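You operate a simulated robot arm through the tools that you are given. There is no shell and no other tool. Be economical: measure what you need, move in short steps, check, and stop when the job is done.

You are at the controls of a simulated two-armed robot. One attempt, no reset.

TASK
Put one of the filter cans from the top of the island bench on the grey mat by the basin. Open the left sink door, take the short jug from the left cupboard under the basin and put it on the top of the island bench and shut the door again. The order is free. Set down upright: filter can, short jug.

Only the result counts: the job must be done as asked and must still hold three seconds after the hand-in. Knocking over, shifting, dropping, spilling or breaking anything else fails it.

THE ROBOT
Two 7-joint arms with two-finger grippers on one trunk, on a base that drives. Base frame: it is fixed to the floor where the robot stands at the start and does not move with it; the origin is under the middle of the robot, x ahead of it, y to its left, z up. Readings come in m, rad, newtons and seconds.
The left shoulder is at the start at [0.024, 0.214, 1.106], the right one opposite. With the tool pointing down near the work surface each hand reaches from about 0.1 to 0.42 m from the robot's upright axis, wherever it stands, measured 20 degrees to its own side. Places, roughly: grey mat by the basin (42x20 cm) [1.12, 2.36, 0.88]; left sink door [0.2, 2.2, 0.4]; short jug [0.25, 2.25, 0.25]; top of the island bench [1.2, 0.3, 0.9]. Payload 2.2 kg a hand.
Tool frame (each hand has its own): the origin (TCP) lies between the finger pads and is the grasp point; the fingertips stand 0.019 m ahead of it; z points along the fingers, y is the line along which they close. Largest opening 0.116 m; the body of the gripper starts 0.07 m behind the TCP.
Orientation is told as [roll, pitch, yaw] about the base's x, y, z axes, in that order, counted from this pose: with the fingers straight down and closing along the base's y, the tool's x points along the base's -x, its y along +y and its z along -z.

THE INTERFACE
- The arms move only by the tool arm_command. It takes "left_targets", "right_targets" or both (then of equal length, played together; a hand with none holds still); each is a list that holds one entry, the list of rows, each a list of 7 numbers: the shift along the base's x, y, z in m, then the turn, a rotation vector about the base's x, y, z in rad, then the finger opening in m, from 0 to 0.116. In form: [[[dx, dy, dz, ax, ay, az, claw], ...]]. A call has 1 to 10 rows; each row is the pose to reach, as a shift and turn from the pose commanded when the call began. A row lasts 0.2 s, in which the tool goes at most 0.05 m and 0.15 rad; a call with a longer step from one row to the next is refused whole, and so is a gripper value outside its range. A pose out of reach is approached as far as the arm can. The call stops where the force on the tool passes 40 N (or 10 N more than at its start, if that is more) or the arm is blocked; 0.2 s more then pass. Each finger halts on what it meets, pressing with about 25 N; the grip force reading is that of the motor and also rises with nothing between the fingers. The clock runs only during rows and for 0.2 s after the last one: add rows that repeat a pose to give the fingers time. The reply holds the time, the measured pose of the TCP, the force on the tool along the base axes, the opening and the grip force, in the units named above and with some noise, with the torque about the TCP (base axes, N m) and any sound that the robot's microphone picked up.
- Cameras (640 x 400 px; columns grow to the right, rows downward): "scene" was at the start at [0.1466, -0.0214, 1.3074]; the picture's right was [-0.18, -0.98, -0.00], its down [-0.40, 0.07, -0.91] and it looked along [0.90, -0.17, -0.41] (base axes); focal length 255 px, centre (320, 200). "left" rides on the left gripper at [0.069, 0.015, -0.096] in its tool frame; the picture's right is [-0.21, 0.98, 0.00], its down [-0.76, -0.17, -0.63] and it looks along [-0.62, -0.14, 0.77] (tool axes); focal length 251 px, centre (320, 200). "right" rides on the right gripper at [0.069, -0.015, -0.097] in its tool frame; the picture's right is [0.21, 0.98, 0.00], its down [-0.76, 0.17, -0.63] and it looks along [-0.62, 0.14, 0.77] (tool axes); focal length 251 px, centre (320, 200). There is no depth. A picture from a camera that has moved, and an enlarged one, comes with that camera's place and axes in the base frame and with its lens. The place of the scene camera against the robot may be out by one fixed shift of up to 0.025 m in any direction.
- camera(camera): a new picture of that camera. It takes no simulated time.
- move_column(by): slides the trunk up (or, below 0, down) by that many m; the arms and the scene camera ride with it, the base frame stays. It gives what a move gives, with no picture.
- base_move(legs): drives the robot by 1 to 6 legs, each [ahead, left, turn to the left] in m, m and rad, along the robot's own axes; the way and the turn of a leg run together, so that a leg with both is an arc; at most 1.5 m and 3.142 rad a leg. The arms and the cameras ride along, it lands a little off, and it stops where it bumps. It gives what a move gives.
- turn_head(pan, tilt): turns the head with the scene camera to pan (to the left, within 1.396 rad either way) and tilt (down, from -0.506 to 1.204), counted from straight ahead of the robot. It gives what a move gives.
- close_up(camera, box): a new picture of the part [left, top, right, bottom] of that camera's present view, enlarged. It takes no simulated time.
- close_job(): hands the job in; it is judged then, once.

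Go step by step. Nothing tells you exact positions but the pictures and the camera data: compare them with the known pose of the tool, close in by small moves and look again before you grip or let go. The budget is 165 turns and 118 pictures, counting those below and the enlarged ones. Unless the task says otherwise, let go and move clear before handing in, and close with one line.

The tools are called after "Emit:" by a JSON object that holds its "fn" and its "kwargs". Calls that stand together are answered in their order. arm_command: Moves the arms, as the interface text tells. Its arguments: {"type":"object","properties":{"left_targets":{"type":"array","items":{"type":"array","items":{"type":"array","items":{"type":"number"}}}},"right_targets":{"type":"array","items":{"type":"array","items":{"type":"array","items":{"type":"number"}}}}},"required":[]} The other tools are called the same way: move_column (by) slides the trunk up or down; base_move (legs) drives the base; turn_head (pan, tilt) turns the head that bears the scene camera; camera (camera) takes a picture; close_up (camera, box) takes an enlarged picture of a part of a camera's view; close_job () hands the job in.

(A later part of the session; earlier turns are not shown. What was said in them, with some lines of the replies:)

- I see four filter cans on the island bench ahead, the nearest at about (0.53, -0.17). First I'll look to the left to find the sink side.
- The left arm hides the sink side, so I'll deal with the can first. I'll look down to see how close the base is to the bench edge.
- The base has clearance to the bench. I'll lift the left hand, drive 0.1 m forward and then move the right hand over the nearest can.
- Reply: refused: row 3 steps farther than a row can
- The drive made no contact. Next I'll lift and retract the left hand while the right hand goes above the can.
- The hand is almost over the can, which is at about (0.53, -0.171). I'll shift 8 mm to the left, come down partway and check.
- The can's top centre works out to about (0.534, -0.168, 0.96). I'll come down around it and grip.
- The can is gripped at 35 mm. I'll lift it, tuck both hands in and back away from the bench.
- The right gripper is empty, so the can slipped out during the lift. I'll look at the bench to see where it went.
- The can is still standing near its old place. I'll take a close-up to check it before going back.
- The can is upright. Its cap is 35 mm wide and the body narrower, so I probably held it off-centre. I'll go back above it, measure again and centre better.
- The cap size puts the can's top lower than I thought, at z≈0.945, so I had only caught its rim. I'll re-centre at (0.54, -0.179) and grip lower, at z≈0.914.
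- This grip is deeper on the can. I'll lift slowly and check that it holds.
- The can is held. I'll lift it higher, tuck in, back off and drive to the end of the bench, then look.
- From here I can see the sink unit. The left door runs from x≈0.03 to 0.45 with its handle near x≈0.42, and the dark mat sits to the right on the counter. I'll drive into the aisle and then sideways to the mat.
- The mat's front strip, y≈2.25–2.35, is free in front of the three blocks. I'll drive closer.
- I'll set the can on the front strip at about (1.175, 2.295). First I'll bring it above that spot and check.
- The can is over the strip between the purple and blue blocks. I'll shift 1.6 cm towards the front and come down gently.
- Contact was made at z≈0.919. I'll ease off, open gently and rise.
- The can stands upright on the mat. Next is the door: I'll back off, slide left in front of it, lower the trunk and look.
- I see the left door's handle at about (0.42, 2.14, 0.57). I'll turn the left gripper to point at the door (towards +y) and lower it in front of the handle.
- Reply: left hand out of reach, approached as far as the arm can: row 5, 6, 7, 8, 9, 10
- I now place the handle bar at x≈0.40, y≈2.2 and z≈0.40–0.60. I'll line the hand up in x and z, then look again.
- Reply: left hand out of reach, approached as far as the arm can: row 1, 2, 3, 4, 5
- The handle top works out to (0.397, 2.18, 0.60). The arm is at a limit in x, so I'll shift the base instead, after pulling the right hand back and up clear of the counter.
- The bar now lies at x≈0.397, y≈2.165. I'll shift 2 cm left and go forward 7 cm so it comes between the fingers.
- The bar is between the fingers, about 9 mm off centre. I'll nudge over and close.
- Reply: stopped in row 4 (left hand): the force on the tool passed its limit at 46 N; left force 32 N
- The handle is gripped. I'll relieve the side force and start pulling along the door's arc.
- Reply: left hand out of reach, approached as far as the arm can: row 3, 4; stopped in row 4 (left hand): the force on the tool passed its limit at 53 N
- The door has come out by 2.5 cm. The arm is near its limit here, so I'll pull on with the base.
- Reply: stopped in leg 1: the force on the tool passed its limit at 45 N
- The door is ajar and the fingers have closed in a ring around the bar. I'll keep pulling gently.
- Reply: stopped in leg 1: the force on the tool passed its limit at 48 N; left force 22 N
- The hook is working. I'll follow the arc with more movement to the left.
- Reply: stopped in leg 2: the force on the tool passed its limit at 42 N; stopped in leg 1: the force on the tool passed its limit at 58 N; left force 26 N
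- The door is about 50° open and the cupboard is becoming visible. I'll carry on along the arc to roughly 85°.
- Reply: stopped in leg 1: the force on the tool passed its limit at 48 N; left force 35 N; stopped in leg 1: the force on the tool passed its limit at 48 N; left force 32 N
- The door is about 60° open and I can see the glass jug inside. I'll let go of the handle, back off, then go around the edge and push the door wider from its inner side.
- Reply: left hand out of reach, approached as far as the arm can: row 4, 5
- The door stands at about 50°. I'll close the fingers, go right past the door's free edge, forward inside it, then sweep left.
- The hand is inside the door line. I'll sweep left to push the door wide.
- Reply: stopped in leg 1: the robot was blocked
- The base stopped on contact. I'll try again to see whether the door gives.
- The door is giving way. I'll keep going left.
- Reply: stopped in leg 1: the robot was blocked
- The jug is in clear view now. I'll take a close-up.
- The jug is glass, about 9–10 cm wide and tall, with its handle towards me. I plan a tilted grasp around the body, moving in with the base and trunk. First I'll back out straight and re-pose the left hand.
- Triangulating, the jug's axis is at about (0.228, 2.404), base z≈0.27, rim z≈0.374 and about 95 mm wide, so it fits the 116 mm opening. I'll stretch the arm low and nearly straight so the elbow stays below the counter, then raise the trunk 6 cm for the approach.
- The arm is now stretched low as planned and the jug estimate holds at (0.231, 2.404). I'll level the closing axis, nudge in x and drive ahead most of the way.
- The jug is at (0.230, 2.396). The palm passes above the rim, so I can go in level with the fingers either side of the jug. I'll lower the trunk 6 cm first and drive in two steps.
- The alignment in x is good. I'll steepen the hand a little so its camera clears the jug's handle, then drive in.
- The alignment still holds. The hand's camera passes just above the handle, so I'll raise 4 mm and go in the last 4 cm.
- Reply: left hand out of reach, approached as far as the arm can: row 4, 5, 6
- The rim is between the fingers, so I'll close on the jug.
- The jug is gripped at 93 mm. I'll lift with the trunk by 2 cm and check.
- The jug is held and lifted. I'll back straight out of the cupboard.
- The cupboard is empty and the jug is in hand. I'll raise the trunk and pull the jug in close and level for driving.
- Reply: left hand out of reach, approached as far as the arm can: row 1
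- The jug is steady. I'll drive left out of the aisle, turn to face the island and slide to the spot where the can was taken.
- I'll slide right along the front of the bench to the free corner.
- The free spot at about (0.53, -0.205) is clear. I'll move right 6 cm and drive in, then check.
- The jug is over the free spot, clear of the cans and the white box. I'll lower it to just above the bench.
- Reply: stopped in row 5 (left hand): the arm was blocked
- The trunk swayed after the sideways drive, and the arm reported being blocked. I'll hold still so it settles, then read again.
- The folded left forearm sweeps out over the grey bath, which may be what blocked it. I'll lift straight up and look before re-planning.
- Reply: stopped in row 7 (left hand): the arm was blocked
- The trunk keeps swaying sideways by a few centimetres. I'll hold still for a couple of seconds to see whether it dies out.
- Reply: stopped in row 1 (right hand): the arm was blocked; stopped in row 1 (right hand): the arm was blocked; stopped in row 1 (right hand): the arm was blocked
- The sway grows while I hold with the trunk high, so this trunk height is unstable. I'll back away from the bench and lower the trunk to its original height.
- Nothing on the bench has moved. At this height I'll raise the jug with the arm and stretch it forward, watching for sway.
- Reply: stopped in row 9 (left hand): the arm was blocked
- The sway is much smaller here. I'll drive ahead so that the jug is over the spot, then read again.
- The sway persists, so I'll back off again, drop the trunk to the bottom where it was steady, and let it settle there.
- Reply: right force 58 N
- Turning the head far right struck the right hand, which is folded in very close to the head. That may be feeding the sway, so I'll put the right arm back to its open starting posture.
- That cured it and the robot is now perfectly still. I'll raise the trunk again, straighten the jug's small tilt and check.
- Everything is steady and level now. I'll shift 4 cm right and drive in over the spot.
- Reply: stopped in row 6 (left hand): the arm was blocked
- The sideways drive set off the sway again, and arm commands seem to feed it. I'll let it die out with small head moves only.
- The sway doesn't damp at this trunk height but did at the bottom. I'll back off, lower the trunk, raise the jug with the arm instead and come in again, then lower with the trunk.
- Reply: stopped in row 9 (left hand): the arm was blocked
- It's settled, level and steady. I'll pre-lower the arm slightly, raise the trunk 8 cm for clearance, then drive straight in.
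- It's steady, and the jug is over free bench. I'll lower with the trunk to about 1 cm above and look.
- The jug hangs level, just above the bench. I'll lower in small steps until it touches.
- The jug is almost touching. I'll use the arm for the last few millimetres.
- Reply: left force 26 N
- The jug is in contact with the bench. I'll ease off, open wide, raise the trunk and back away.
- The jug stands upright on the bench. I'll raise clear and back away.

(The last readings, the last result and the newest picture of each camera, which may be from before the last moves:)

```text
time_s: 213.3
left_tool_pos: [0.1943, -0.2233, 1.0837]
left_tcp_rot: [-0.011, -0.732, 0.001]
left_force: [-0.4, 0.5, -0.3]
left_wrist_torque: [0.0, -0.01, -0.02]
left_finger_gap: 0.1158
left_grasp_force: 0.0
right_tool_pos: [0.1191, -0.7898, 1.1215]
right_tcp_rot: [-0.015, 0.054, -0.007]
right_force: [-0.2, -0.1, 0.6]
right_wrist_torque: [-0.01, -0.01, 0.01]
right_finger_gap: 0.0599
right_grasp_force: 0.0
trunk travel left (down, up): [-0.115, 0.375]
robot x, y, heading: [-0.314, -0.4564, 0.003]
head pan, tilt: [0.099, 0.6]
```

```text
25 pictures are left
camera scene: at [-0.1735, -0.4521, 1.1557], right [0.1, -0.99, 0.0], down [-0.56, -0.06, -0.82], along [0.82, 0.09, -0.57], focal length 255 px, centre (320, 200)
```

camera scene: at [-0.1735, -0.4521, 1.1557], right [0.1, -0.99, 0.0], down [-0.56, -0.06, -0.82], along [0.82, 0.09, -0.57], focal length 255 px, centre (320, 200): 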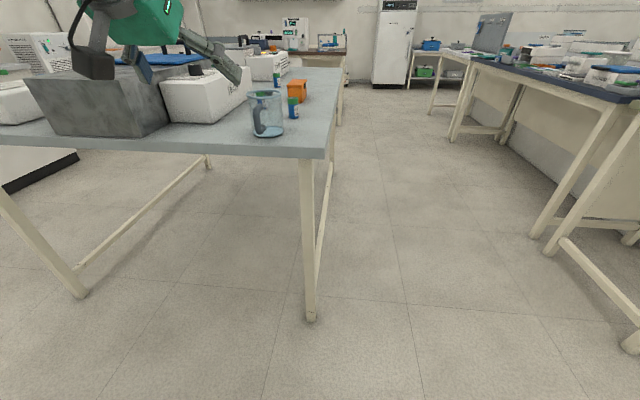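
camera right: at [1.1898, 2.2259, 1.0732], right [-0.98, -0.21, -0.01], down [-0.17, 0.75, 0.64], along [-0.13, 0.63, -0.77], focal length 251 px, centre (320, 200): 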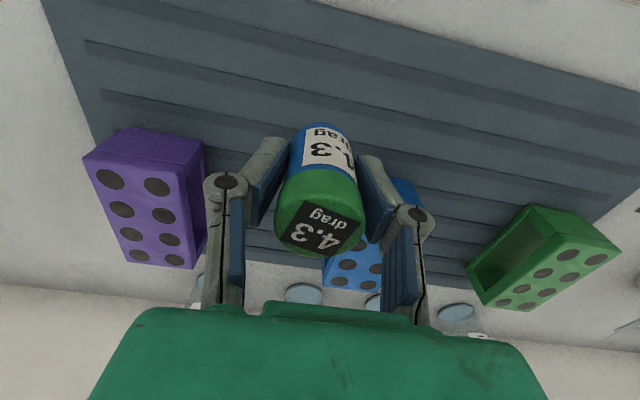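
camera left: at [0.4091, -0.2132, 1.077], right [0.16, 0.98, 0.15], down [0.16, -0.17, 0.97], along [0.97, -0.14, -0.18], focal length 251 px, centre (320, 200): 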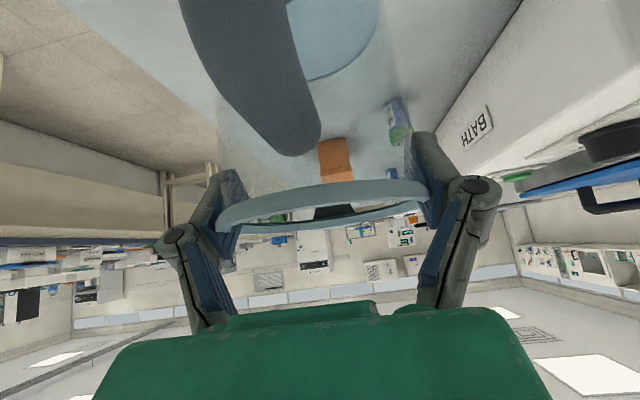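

The bench looks good, so the door is next. I'll turn towards the sink and drive up.

Emit:
{"fn": "base_move", "kwargs": {"legs": [[0, 0, 1.57], [1.5, -0.05, 0], [0.2, 0, 0]]}}

Emit:
{"fn": "turn_head", "kwargs": {"pan": -0.3, "tilt": 0.6}}

Emit:
{"fn": "camera", "kwargs": {"camera": "scene"}}

```text
refused: leg 2 is longer than a leg can be; nothing moved
```

```text
time_s: 214.2
left_tool_pos: [0.1945, -0.2211, 1.083]
left_tcp_rot: [-0.01, -0.731, -0.001]
left_force: [1.1, -0.9, -0.9]
left_wrist_torque: [-0.05, -0.02, 0.05]
left_finger_gap: 0.116
left_grasp_force: 0.1
right_tool_pos: [0.1192, -0.7907, 1.1207]
right_tcp_rot: [-0.016, 0.055, -0.009]
right_force: [-0.2, 0.0, 0.0]
right_wrist_torque: [-0.01, 0.01, 0.01]
right_finger_gap: 0.0598
right_grasp_force: 0.1
trunk travel left (down, up): [-0.115, 0.375]
robot x, y, heading: [-0.3174, -0.4559, 0.002]
head pan, tilt: [-0.3, 0.6]
```

```text
24 pictures are left
camera scene: at [-0.1768, -0.4871, 1.1557], right [-0.29, -0.96, 0.0], down [-0.54, 0.17, -0.82], along [0.79, -0.24, -0.57], focal length 255 px, centre (320, 200)
```

scene: 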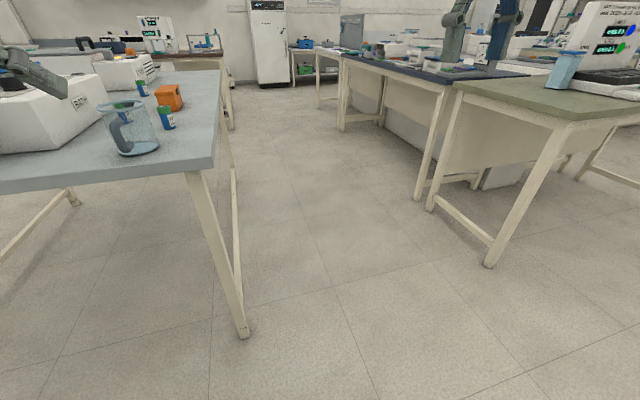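

Emit:
{"fn": "base_move", "kwargs": {"legs": [[0, 0, 1.57], [1.4, 0, 0]]}}

Emit:
{"fn": "camera", "kwargs": {"camera": "scene"}}

```text
time_s: 224.9
left_tool_pos: [-0.5616, 1.444, 1.0823]
left_tcp_rot: [-0.011, -0.73, 1.577]
left_force: [0.9, 0.4, 0.0]
left_wrist_torque: [-0.03, 0.0, 0.01]
left_finger_gap: 0.116
left_grasp_force: 0.0
right_tool_pos: [0.006, 1.3707, 1.1207]
right_tcp_rot: [-0.015, 0.056, 1.568]
right_force: [-0.2, 1.1, -1.1]
right_wrist_torque: [0.01, 0.02, -0.05]
right_finger_gap: 0.06
right_grasp_force: 0.0
trunk travel left (down, up): [-0.115, 0.375]
robot x, y, heading: [-0.3235, 0.931, 1.579]
head pan, tilt: [-0.3, 0.6]
```

```text
23 pictures are left
camera scene: at [-0.2859, 1.0573, 1.1556], right [0.96, -0.29, 0.0], down [-0.16, -0.54, -0.82], along [0.24, 0.79, -0.57], focal length 255 px, centre (320, 200)
```

scene: 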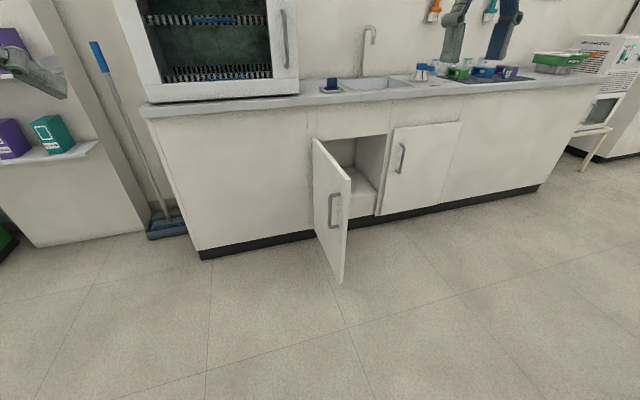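

The door stands at about 90°. I'll lower the trunk and the left hand (closed), keeping it to the left of the door.

Emit:
{"fn": "move_column", "kwargs": {"by": -0.115}}

Emit:
{"fn": "arm_command", "kwargs": {"left_targets": [[[0.004, 0.009, -0.045, 0, 0, 0, 0.1], [0.008, 0.018, -0.09, 0, 0, 0, 0.08], [0.012, 0.027, -0.135, 0, 0, 0, 0.06], [0.016, 0.036, -0.18, 0, 0, 0, 0.04], [0.02, 0.045, -0.225, 0, 0, 0, 0.02], [0.024, 0.054, -0.27, 0, 0, 0, 0.01], [0.028, 0.063, -0.315, 0, 0, 0, 0.01], [0.032, 0.072, -0.36, 0, 0, 0, 0.01], [0.036, 0.081, -0.405, 0, 0, 0, 0.01], [0.04, 0.087, -0.45, 0, 0, 0, 0.01]]]}}

Emit:
{"fn": "base_move", "kwargs": {"legs": [[0.37, 0, 0]]}}

Emit:
{"fn": "camera", "kwargs": {"camera": "scene"}}

```text
time_s: 226.4
left_tool_pos: [-0.563, 1.4415, 0.9689]
left_tcp_rot: [-0.011, -0.733, 1.577]
left_force: [-0.3, 0.1, 0.2]
left_wrist_torque: [0.0, -0.02, -0.01]
left_finger_gap: 0.1159
left_grasp_force: 0.0
right_tool_pos: [0.0059, 1.3685, 1.007]
right_tcp_rot: [-0.016, 0.053, 1.567]
right_force: [-0.3, 0.2, 1.2]
right_wrist_torque: [0.0, 0.04, 0.0]
right_finger_gap: 0.0598
right_grasp_force: 0.0
trunk travel left (down, up): [0.0, 0.49]
robot x, y, heading: [-0.3213, 0.9344, 1.577]
head pan, tilt: [-0.3, 0.6]
```

```text
time_s: 228.6
left_tool_pos: [-0.5215, 1.5291, 0.5183]
left_tcp_rot: [-0.003, -0.735, 1.568]
left_force: [0.5, 1.0, 0.3]
left_wrist_torque: [-0.01, -0.04, -0.01]
left_finger_gap: 0.0101
left_grasp_force: 0.1
right_tool_pos: [0.0074, 1.3697, 1.0057]
right_tcp_rot: [-0.014, 0.054, 1.567]
right_force: [0.2, 0.5, -0.4]
right_wrist_torque: [-0.01, 0.03, -0.03]
right_finger_gap: 0.0598
right_grasp_force: 0.1
trunk travel left (down, up): [0.0, 0.49]
robot x, y, heading: [-0.3263, 0.9345, 1.578]
head pan, tilt: [-0.3, 0.6]
```

```text
time_s: 231.0
left_tool_pos: [-0.5254, 1.9003, 0.5167]
left_tcp_rot: [-0.009, -0.73, 1.574]
left_force: [-0.4, -0.2, 0.2]
left_wrist_torque: [0.0, 0.0, -0.01]
left_finger_gap: 0.01
left_grasp_force: 0.0
right_tool_pos: [0.004, 1.7402, 1.0071]
right_tcp_rot: [-0.015, 0.055, 1.567]
right_force: [0.6, 0.0, -0.9]
right_wrist_torque: [-0.01, -0.02, -0.01]
right_finger_gap: 0.0601
right_grasp_force: 0.0
trunk travel left (down, up): [0.0, 0.49]
robot x, y, heading: [-0.3278, 1.3043, 1.581]
head pan, tilt: [-0.3, 0.6]
```

```text
22 pictures are left
camera scene: at [-0.2871, 1.4298, 1.0404], right [0.96, -0.29, 0.0], down [-0.16, -0.54, -0.82], along [0.24, 0.79, -0.57], focal length 255 px, centre (320, 200)
```

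scene: 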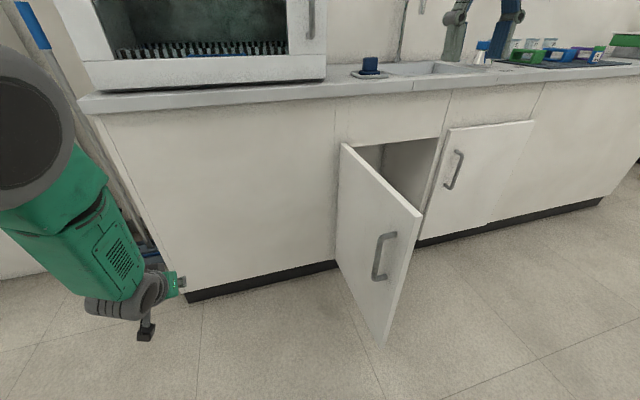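

The hand is left of the door. I'll sweep right to push the door towards closed.

Emit:
{"fn": "base_move", "kwargs": {"legs": [[0, -0.48, 0]]}}

Emit:
{"fn": "base_move", "kwargs": {"legs": [[0, -0.25, 0]]}}

Emit:
{"fn": "camera", "kwargs": {"camera": "scene"}}

```text
time_s: 233.8
left_tool_pos: [-0.0507, 1.9012, 0.5187]
left_tcp_rot: [-0.015, -0.735, 1.58]
left_force: [-0.5, -0.4, 0.8]
left_wrist_torque: [-0.02, 0.01, -0.01]
left_finger_gap: 0.0103
left_grasp_force: 0.0
right_tool_pos: [0.4773, 1.7415, 1.0089]
right_tcp_rot: [-0.019, 0.051, 1.569]
right_force: [0.2, 0.6, 0.6]
right_wrist_torque: [0.01, -0.02, 0.0]
right_finger_gap: 0.06
right_grasp_force: 0.1
trunk travel left (down, up): [0.0, 0.49]
robot x, y, heading: [0.1559, 1.3109, 1.578]
head pan, tilt: [-0.3, 0.6]
```

```text
time_s: 235.7
left_tool_pos: [0.195, 1.9022, 0.5189]
left_tcp_rot: [-0.024, -0.737, 1.59]
left_force: [-0.6, 0.3, -0.1]
left_wrist_torque: [0.02, -0.06, -0.04]
left_finger_gap: 0.0101
left_grasp_force: 0.1
right_tool_pos: [0.7184, 1.7418, 1.0124]
right_tcp_rot: [-0.028, 0.047, 1.57]
right_force: [-0.7, 0.7, 0.1]
right_wrist_torque: [-0.01, -0.08, 0.02]
right_finger_gap: 0.0602
right_grasp_force: 0.1
trunk travel left (down, up): [0.0, 0.49]
robot x, y, heading: [0.3984, 1.3106, 1.581]
head pan, tilt: [-0.3, 0.6]
```

```text
21 pictures are left
camera scene: at [0.4299, 1.4356, 1.0408], right [0.96, -0.28, 0.01], down [-0.15, -0.54, -0.82], along [0.24, 0.79, -0.57], focal length 255 px, centre (320, 200)
```

scene: 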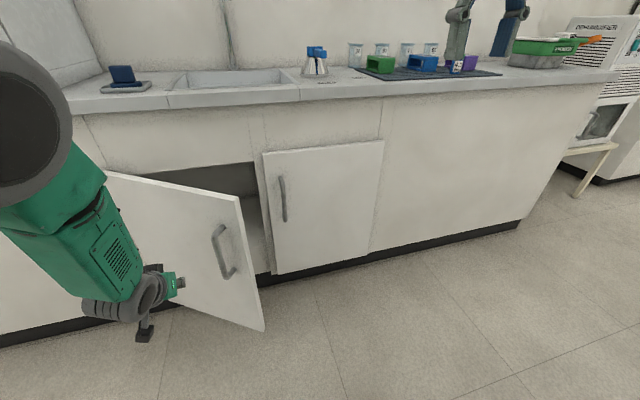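

The door is about 40° open now. I'll shift right a little and push it forward.

Emit:
{"fn": "base_move", "kwargs": {"legs": [[0, -0.06, 0], [0.18, 0, 0]]}}

Emit:
{"fn": "camera", "kwargs": {"camera": "scene"}}

```text
time_s: 237.7
left_tool_pos: [0.2747, 2.0827, 0.5255]
left_tcp_rot: [0.015, -0.742, 1.557]
left_force: [1.8, 0.2, 0.4]
left_wrist_torque: [-0.04, 0.11, 0.11]
left_finger_gap: 0.01
left_grasp_force: 0.2
right_tool_pos: [0.8102, 1.9225, 1.0026]
right_tcp_rot: [0.004, 0.046, 1.573]
right_force: [0.8, 0.5, -1.1]
right_wrist_torque: [-0.02, 0.08, -0.01]
right_finger_gap: 0.0599
right_grasp_force: 0.1
trunk travel left (down, up): [0.0, 0.49]
robot x, y, heading: [0.4662, 1.4933, 1.582]
head pan, tilt: [-0.3, 0.6]
```

```text
20 pictures are left
camera scene: at [0.5219, 1.6178, 1.0396], right [0.96, -0.29, -0.02], down [-0.18, -0.55, -0.82], along [0.22, 0.79, -0.57], focal length 255 px, centre (320, 200)
```

scene: 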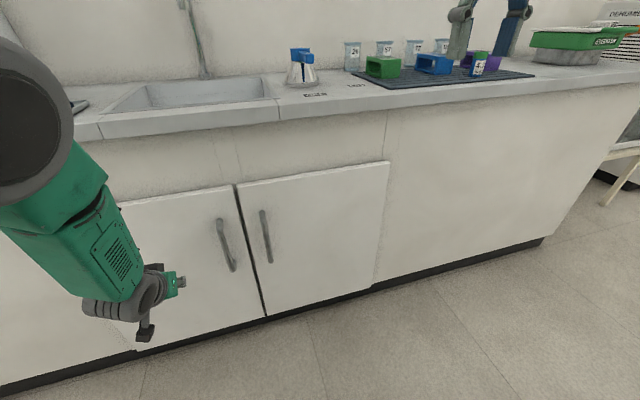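

The door looks almost shut. I'll press forward gently to make sure it's fully closed.

Emit:
{"fn": "base_move", "kwargs": {"legs": [[0.09, 0, 0]]}}

Emit:
{"fn": "close_up", "kwargs": {"camera": "scene", "box": [80, 120, 420, 340]}}

```text
time_s: 238.8
left_tool_pos: [0.2553, 2.1708, 0.5218]
left_tcp_rot: [-0.025, -0.743, 1.583]
left_force: [-1.0, -0.6, -0.3]
left_wrist_torque: [0.02, -0.08, -0.06]
left_finger_gap: 0.0099
left_grasp_force: 0.0
right_tool_pos: [0.7763, 2.0088, 1.0129]
right_tcp_rot: [-0.028, 0.047, 1.572]
right_force: [-1.6, 0.8, -0.3]
right_wrist_torque: [-0.02, -0.09, 0.01]
right_finger_gap: 0.0601
right_grasp_force: 0.1
trunk travel left (down, up): [0.0, 0.49]
robot x, y, heading: [0.4625, 1.583, 1.582]
head pan, tilt: [-0.3, 0.6]
```

```text
1.82 times, centred on (250, 230) of scene
camera zoom: at [0.491, 1.7071, 1.0405], right [0.96, -0.28, 0.01], down [-0.15, -0.55, -0.82], along [0.24, 0.79, -0.57], focal length 463 px, centre (447, 146)
```

zoom: 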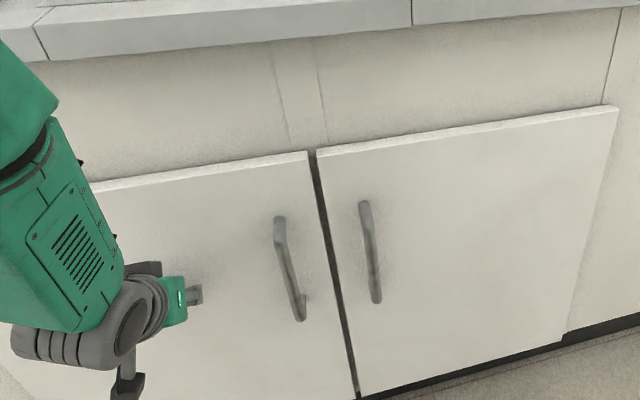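

Emit:
{"fn": "base_move", "kwargs": {"legs": [[0.035, 0, 0]]}}

Emit:
{"fn": "close_up", "kwargs": {"camera": "scene", "box": [140, 160, 360, 340]}}

```text
time_s: 239.7
left_tool_pos: [0.2546, 2.176, 0.5247]
left_tcp_rot: [-0.019, -0.734, 1.582]
left_force: [0.3, 0.5, -0.8]
left_wrist_torque: [0.0, -0.04, 0.0]
left_finger_gap: 0.0
left_grasp_force: 28.6
right_tool_pos: [0.7762, 2.0156, 1.0189]
right_tcp_rot: [-0.027, 0.036, 1.574]
right_force: [0.8, -0.1, -0.9]
right_wrist_torque: [-0.02, 0.01, 0.04]
right_finger_gap: 0.0597
right_grasp_force: 0.0
trunk travel left (down, up): [0.0, 0.49]
robot x, y, heading: [0.4573, 1.5966, 1.581]
head pan, tilt: [-0.3, 0.6]
stopped in leg 1: the force on the tool passed its limit at 61 N (the readings are from after the stop); the commanded pose is now the measured one
```

```text
2.22 times, centred on (250, 250) of scene
camera zoom: at [0.4944, 1.7221, 1.0406], right [0.96, -0.28, 0.0], down [-0.16, -0.54, -0.82], along [0.23, 0.79, -0.57], focal length 566 px, centre (476, 89)
```

zoom: 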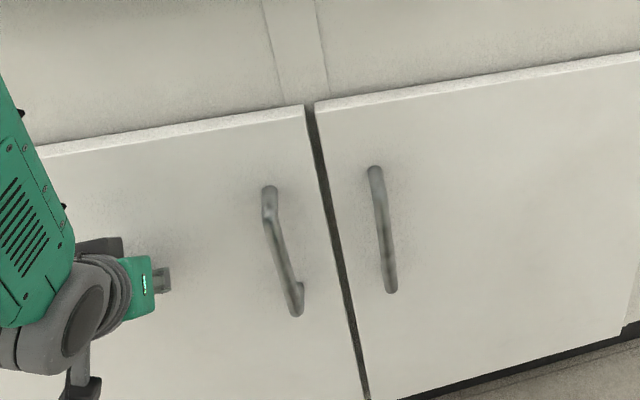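

The door is pressed against its stop and flush with its neighbour. I'll back away and confirm that everything holds.

Emit:
{"fn": "base_move", "kwargs": {"legs": [[-0.3, 0, 0]]}}

Emit:
{"fn": "camera", "kwargs": {"camera": "scene"}}

Emit:
{"fn": "camera", "kwargs": {"camera": "left"}}

```text
time_s: 241.7
left_tool_pos: [0.2642, 1.8767, 0.526]
left_tcp_rot: [-0.014, -0.735, 1.575]
left_force: [0.1, -0.3, -0.2]
left_wrist_torque: [-0.02, -0.01, -0.01]
left_finger_gap: 0.0099
left_grasp_force: 0.0
right_tool_pos: [0.7849, 1.7142, 1.0165]
right_tcp_rot: [-0.023, 0.035, 1.572]
right_force: [-0.4, 0.0, 0.1]
right_wrist_torque: [0.0, 0.02, 0.0]
right_finger_gap: 0.0598
right_grasp_force: 0.0
trunk travel left (down, up): [0.0, 0.49]
robot x, y, heading: [0.4643, 1.2928, 1.578]
head pan, tilt: [-0.3, 0.6]
```

```text
17 pictures are left
camera scene: at [0.504, 1.4214, 1.0406], right [0.96, -0.29, 0.0], down [-0.16, -0.54, -0.82], along [0.23, 0.79, -0.57], focal length 255 px, centre (320, 200)
```

scene: 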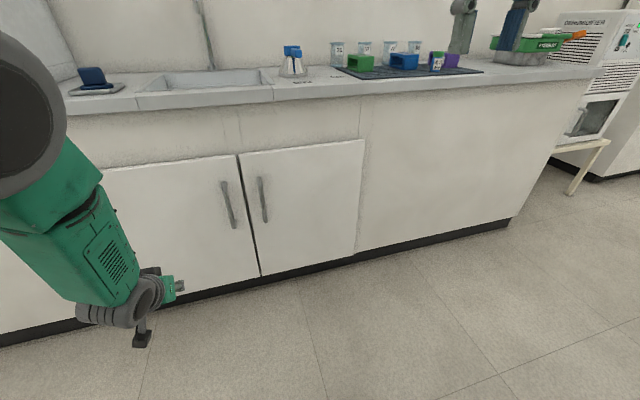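

```text
16 pictures are left
camera left: at [0.2479, 1.7607, 0.55], right [-0.98, 0.16, 0.13], down [0.16, 0.13, 0.98], along [0.14, 0.98, -0.16], focal length 251 px, centre (320, 200)
```

left: 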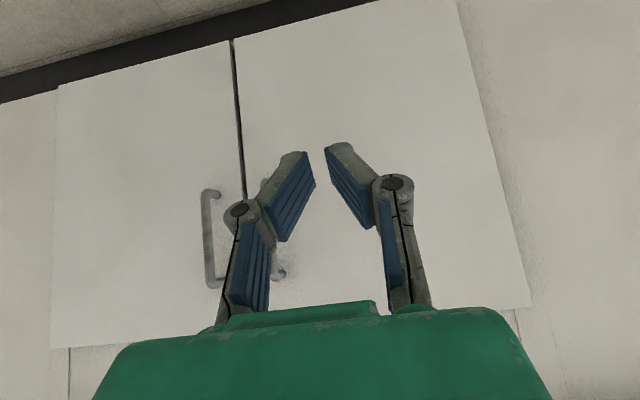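

The door looks shut, but I'll verify how flush it is with a close-up.

Emit:
{"fn": "close_up", "kwargs": {"camera": "left", "box": [40, 0, 540, 120]}}

Emit:
{"fn": "close_up", "kwargs": {"camera": "scene", "box": [90, 120, 390, 300]}}

```text
1.28 times, centred on (290, 60) of left
camera zoom: at [0.2479, 1.7607, 0.55], right [-0.98, 0.16, 0.13], down [0.16, 0.13, 0.98], along [0.14, 0.98, -0.16], focal length 322 px, centre (358, 379)
```

zoom: 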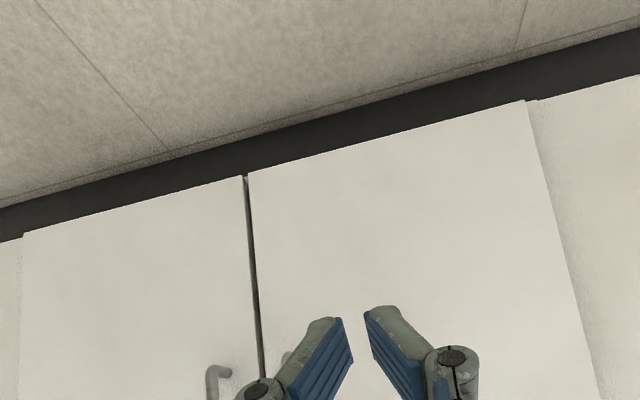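

```text
2.13 times, centred on (240, 210) of scene
camera zoom: at [0.504, 1.4214, 1.0406], right [0.96, -0.29, 0.0], down [-0.16, -0.54, -0.82], along [0.23, 0.79, -0.57], focal length 543 px, centre (491, 179)
```

zoom: 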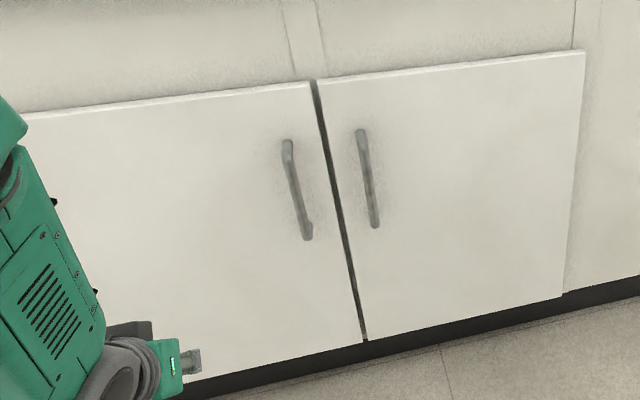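

There may still be a gap of a few millimetres. I'll press again further out, on the handle side, where the leverage is better.

Emit:
{"fn": "base_move", "kwargs": {"legs": [[0, -0.135, 0], [0.24, 0, 0]]}}

Emit:
{"fn": "base_move", "kwargs": {"legs": [[0.06, 0, 0]]}}

Emit:
{"fn": "camera", "kwargs": {"camera": "left"}}

```text
time_s: 244.4
left_tool_pos: [0.3822, 2.1171, 0.5238]
left_tcp_rot: [-0.036, -0.736, 1.592]
left_force: [-1.3, 0.0, -0.4]
left_wrist_torque: [0.02, -0.07, -0.03]
left_finger_gap: 0.0101
left_grasp_force: 0.1
right_tool_pos: [0.8949, 1.954, 1.0236]
right_tcp_rot: [-0.04, 0.032, 1.573]
right_force: [-1.1, 0.3, -0.9]
right_wrist_torque: [-0.03, -0.1, -0.02]
right_finger_gap: 0.0603
right_grasp_force: 0.0
trunk travel left (down, up): [0.0, 0.49]
robot x, y, heading: [0.5899, 1.5362, 1.582]
head pan, tilt: [-0.3, 0.6]
```

```text
time_s: 245.3
left_tool_pos: [0.3898, 2.1349, 0.5193]
left_tcp_rot: [-0.011, -0.705, 1.584]
left_force: [-5.9, -0.9, -1.6]
left_wrist_torque: [-0.05, 0.17, 0.27]
left_finger_gap: 0.011
left_grasp_force: 31.1
right_tool_pos: [0.9125, 1.9857, 1.0125]
right_tcp_rot: [-0.024, 0.045, 1.575]
right_force: [0.7, -0.4, 0.7]
right_wrist_torque: [0.02, 0.09, 0.01]
right_finger_gap: 0.0597
right_grasp_force: 0.0
trunk travel left (down, up): [0.0, 0.49]
robot x, y, heading: [0.5942, 1.5752, 1.58]
head pan, tilt: [-0.3, 0.6]
stopped in leg 1: the force on the tool passed its limit at 95 N (the readings are from after the stop); the commanded pose is now the measured one
```

```text
13 pictures are left
camera left: at [0.3746, 2.0205, 0.5477], right [-0.98, 0.16, 0.13], down [0.16, 0.17, 0.97], along [0.13, 0.97, -0.19], focal length 251 px, centre (320, 200)
```

left: 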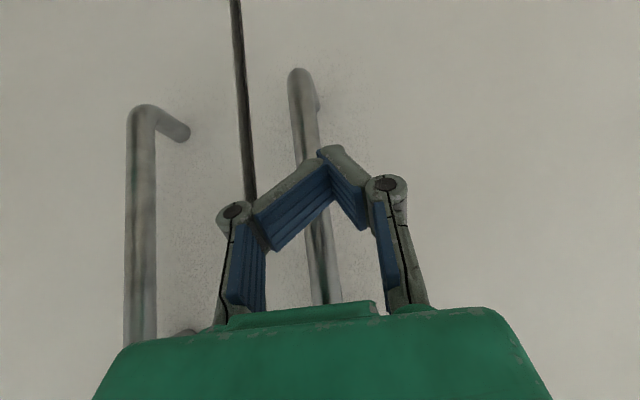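

The door took up to 95 N at the handle without moving, so it is fully shut. I'll back away straight and do a final check.

Emit:
{"fn": "base_move", "kwargs": {"legs": [[-0.3, 0, 0]]}}

Emit:
{"fn": "camera", "kwargs": {"camera": "left"}}

Emit:
{"fn": "close_up", "kwargs": {"camera": "scene", "box": [60, 40, 480, 300]}}

```text
time_s: 247.3
left_tool_pos: [0.3883, 1.8376, 0.519]
left_tcp_rot: [-0.015, -0.707, 1.584]
left_force: [-0.3, -0.8, -0.8]
left_wrist_torque: [0.04, -0.05, -0.04]
left_finger_gap: 0.0099
left_grasp_force: 0.0
right_tool_pos: [0.9083, 1.6872, 1.0156]
right_tcp_rot: [-0.03, 0.043, 1.576]
right_force: [-1.8, 0.5, -0.2]
right_wrist_torque: [0.01, -0.02, 0.02]
right_finger_gap: 0.0601
right_grasp_force: 0.0
trunk travel left (down, up): [0.0, 0.49]
robot x, y, heading: [0.5937, 1.2737, 1.581]
head pan, tilt: [-0.3, 0.6]
```

```text
12 pictures are left
camera left: at [0.3738, 1.722, 0.5474], right [-0.98, 0.16, 0.13], down [0.15, 0.17, 0.97], along [0.14, 0.97, -0.19], focal length 251 px, centre (320, 200)
```

left: 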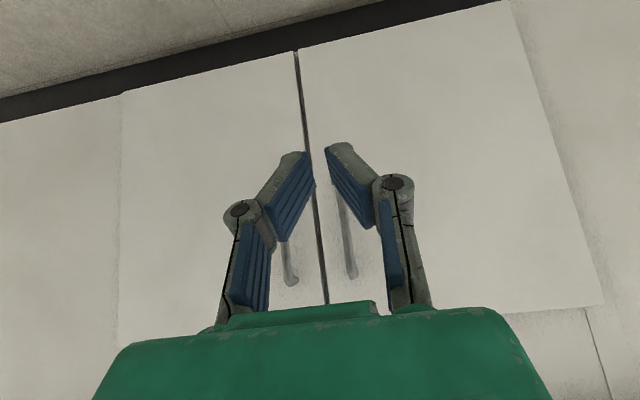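

```text
1.52 times, centred on (270, 170) of scene
camera zoom: at [0.6307, 1.4, 1.0407], right [0.96, -0.28, 0.0], down [-0.16, -0.54, -0.82], along [0.24, 0.79, -0.57], focal length 388 px, centre (396, 246)
```

zoom: 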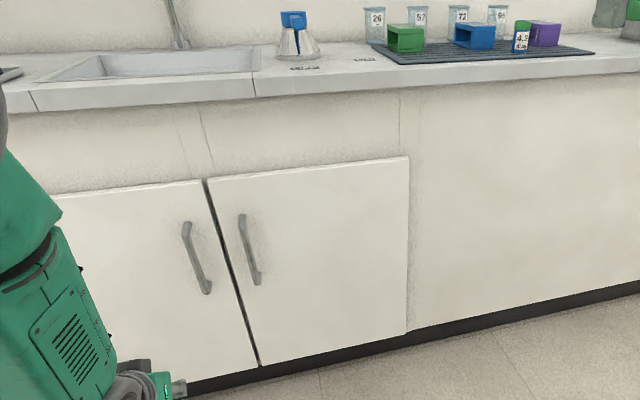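

The door is shut and flush, the can stands on the mat, the jug stands upright on the island bench, and both hands are clear. I'll hand in now.

Emit:
{"fn": "close_job", "kwargs": {}}

```text
The job is handed in.
```

The job is handed in: one filter can stands upright on the grey mat, the short jug stands upright on the island bench, the left sink door is shut, and both hands are clear.
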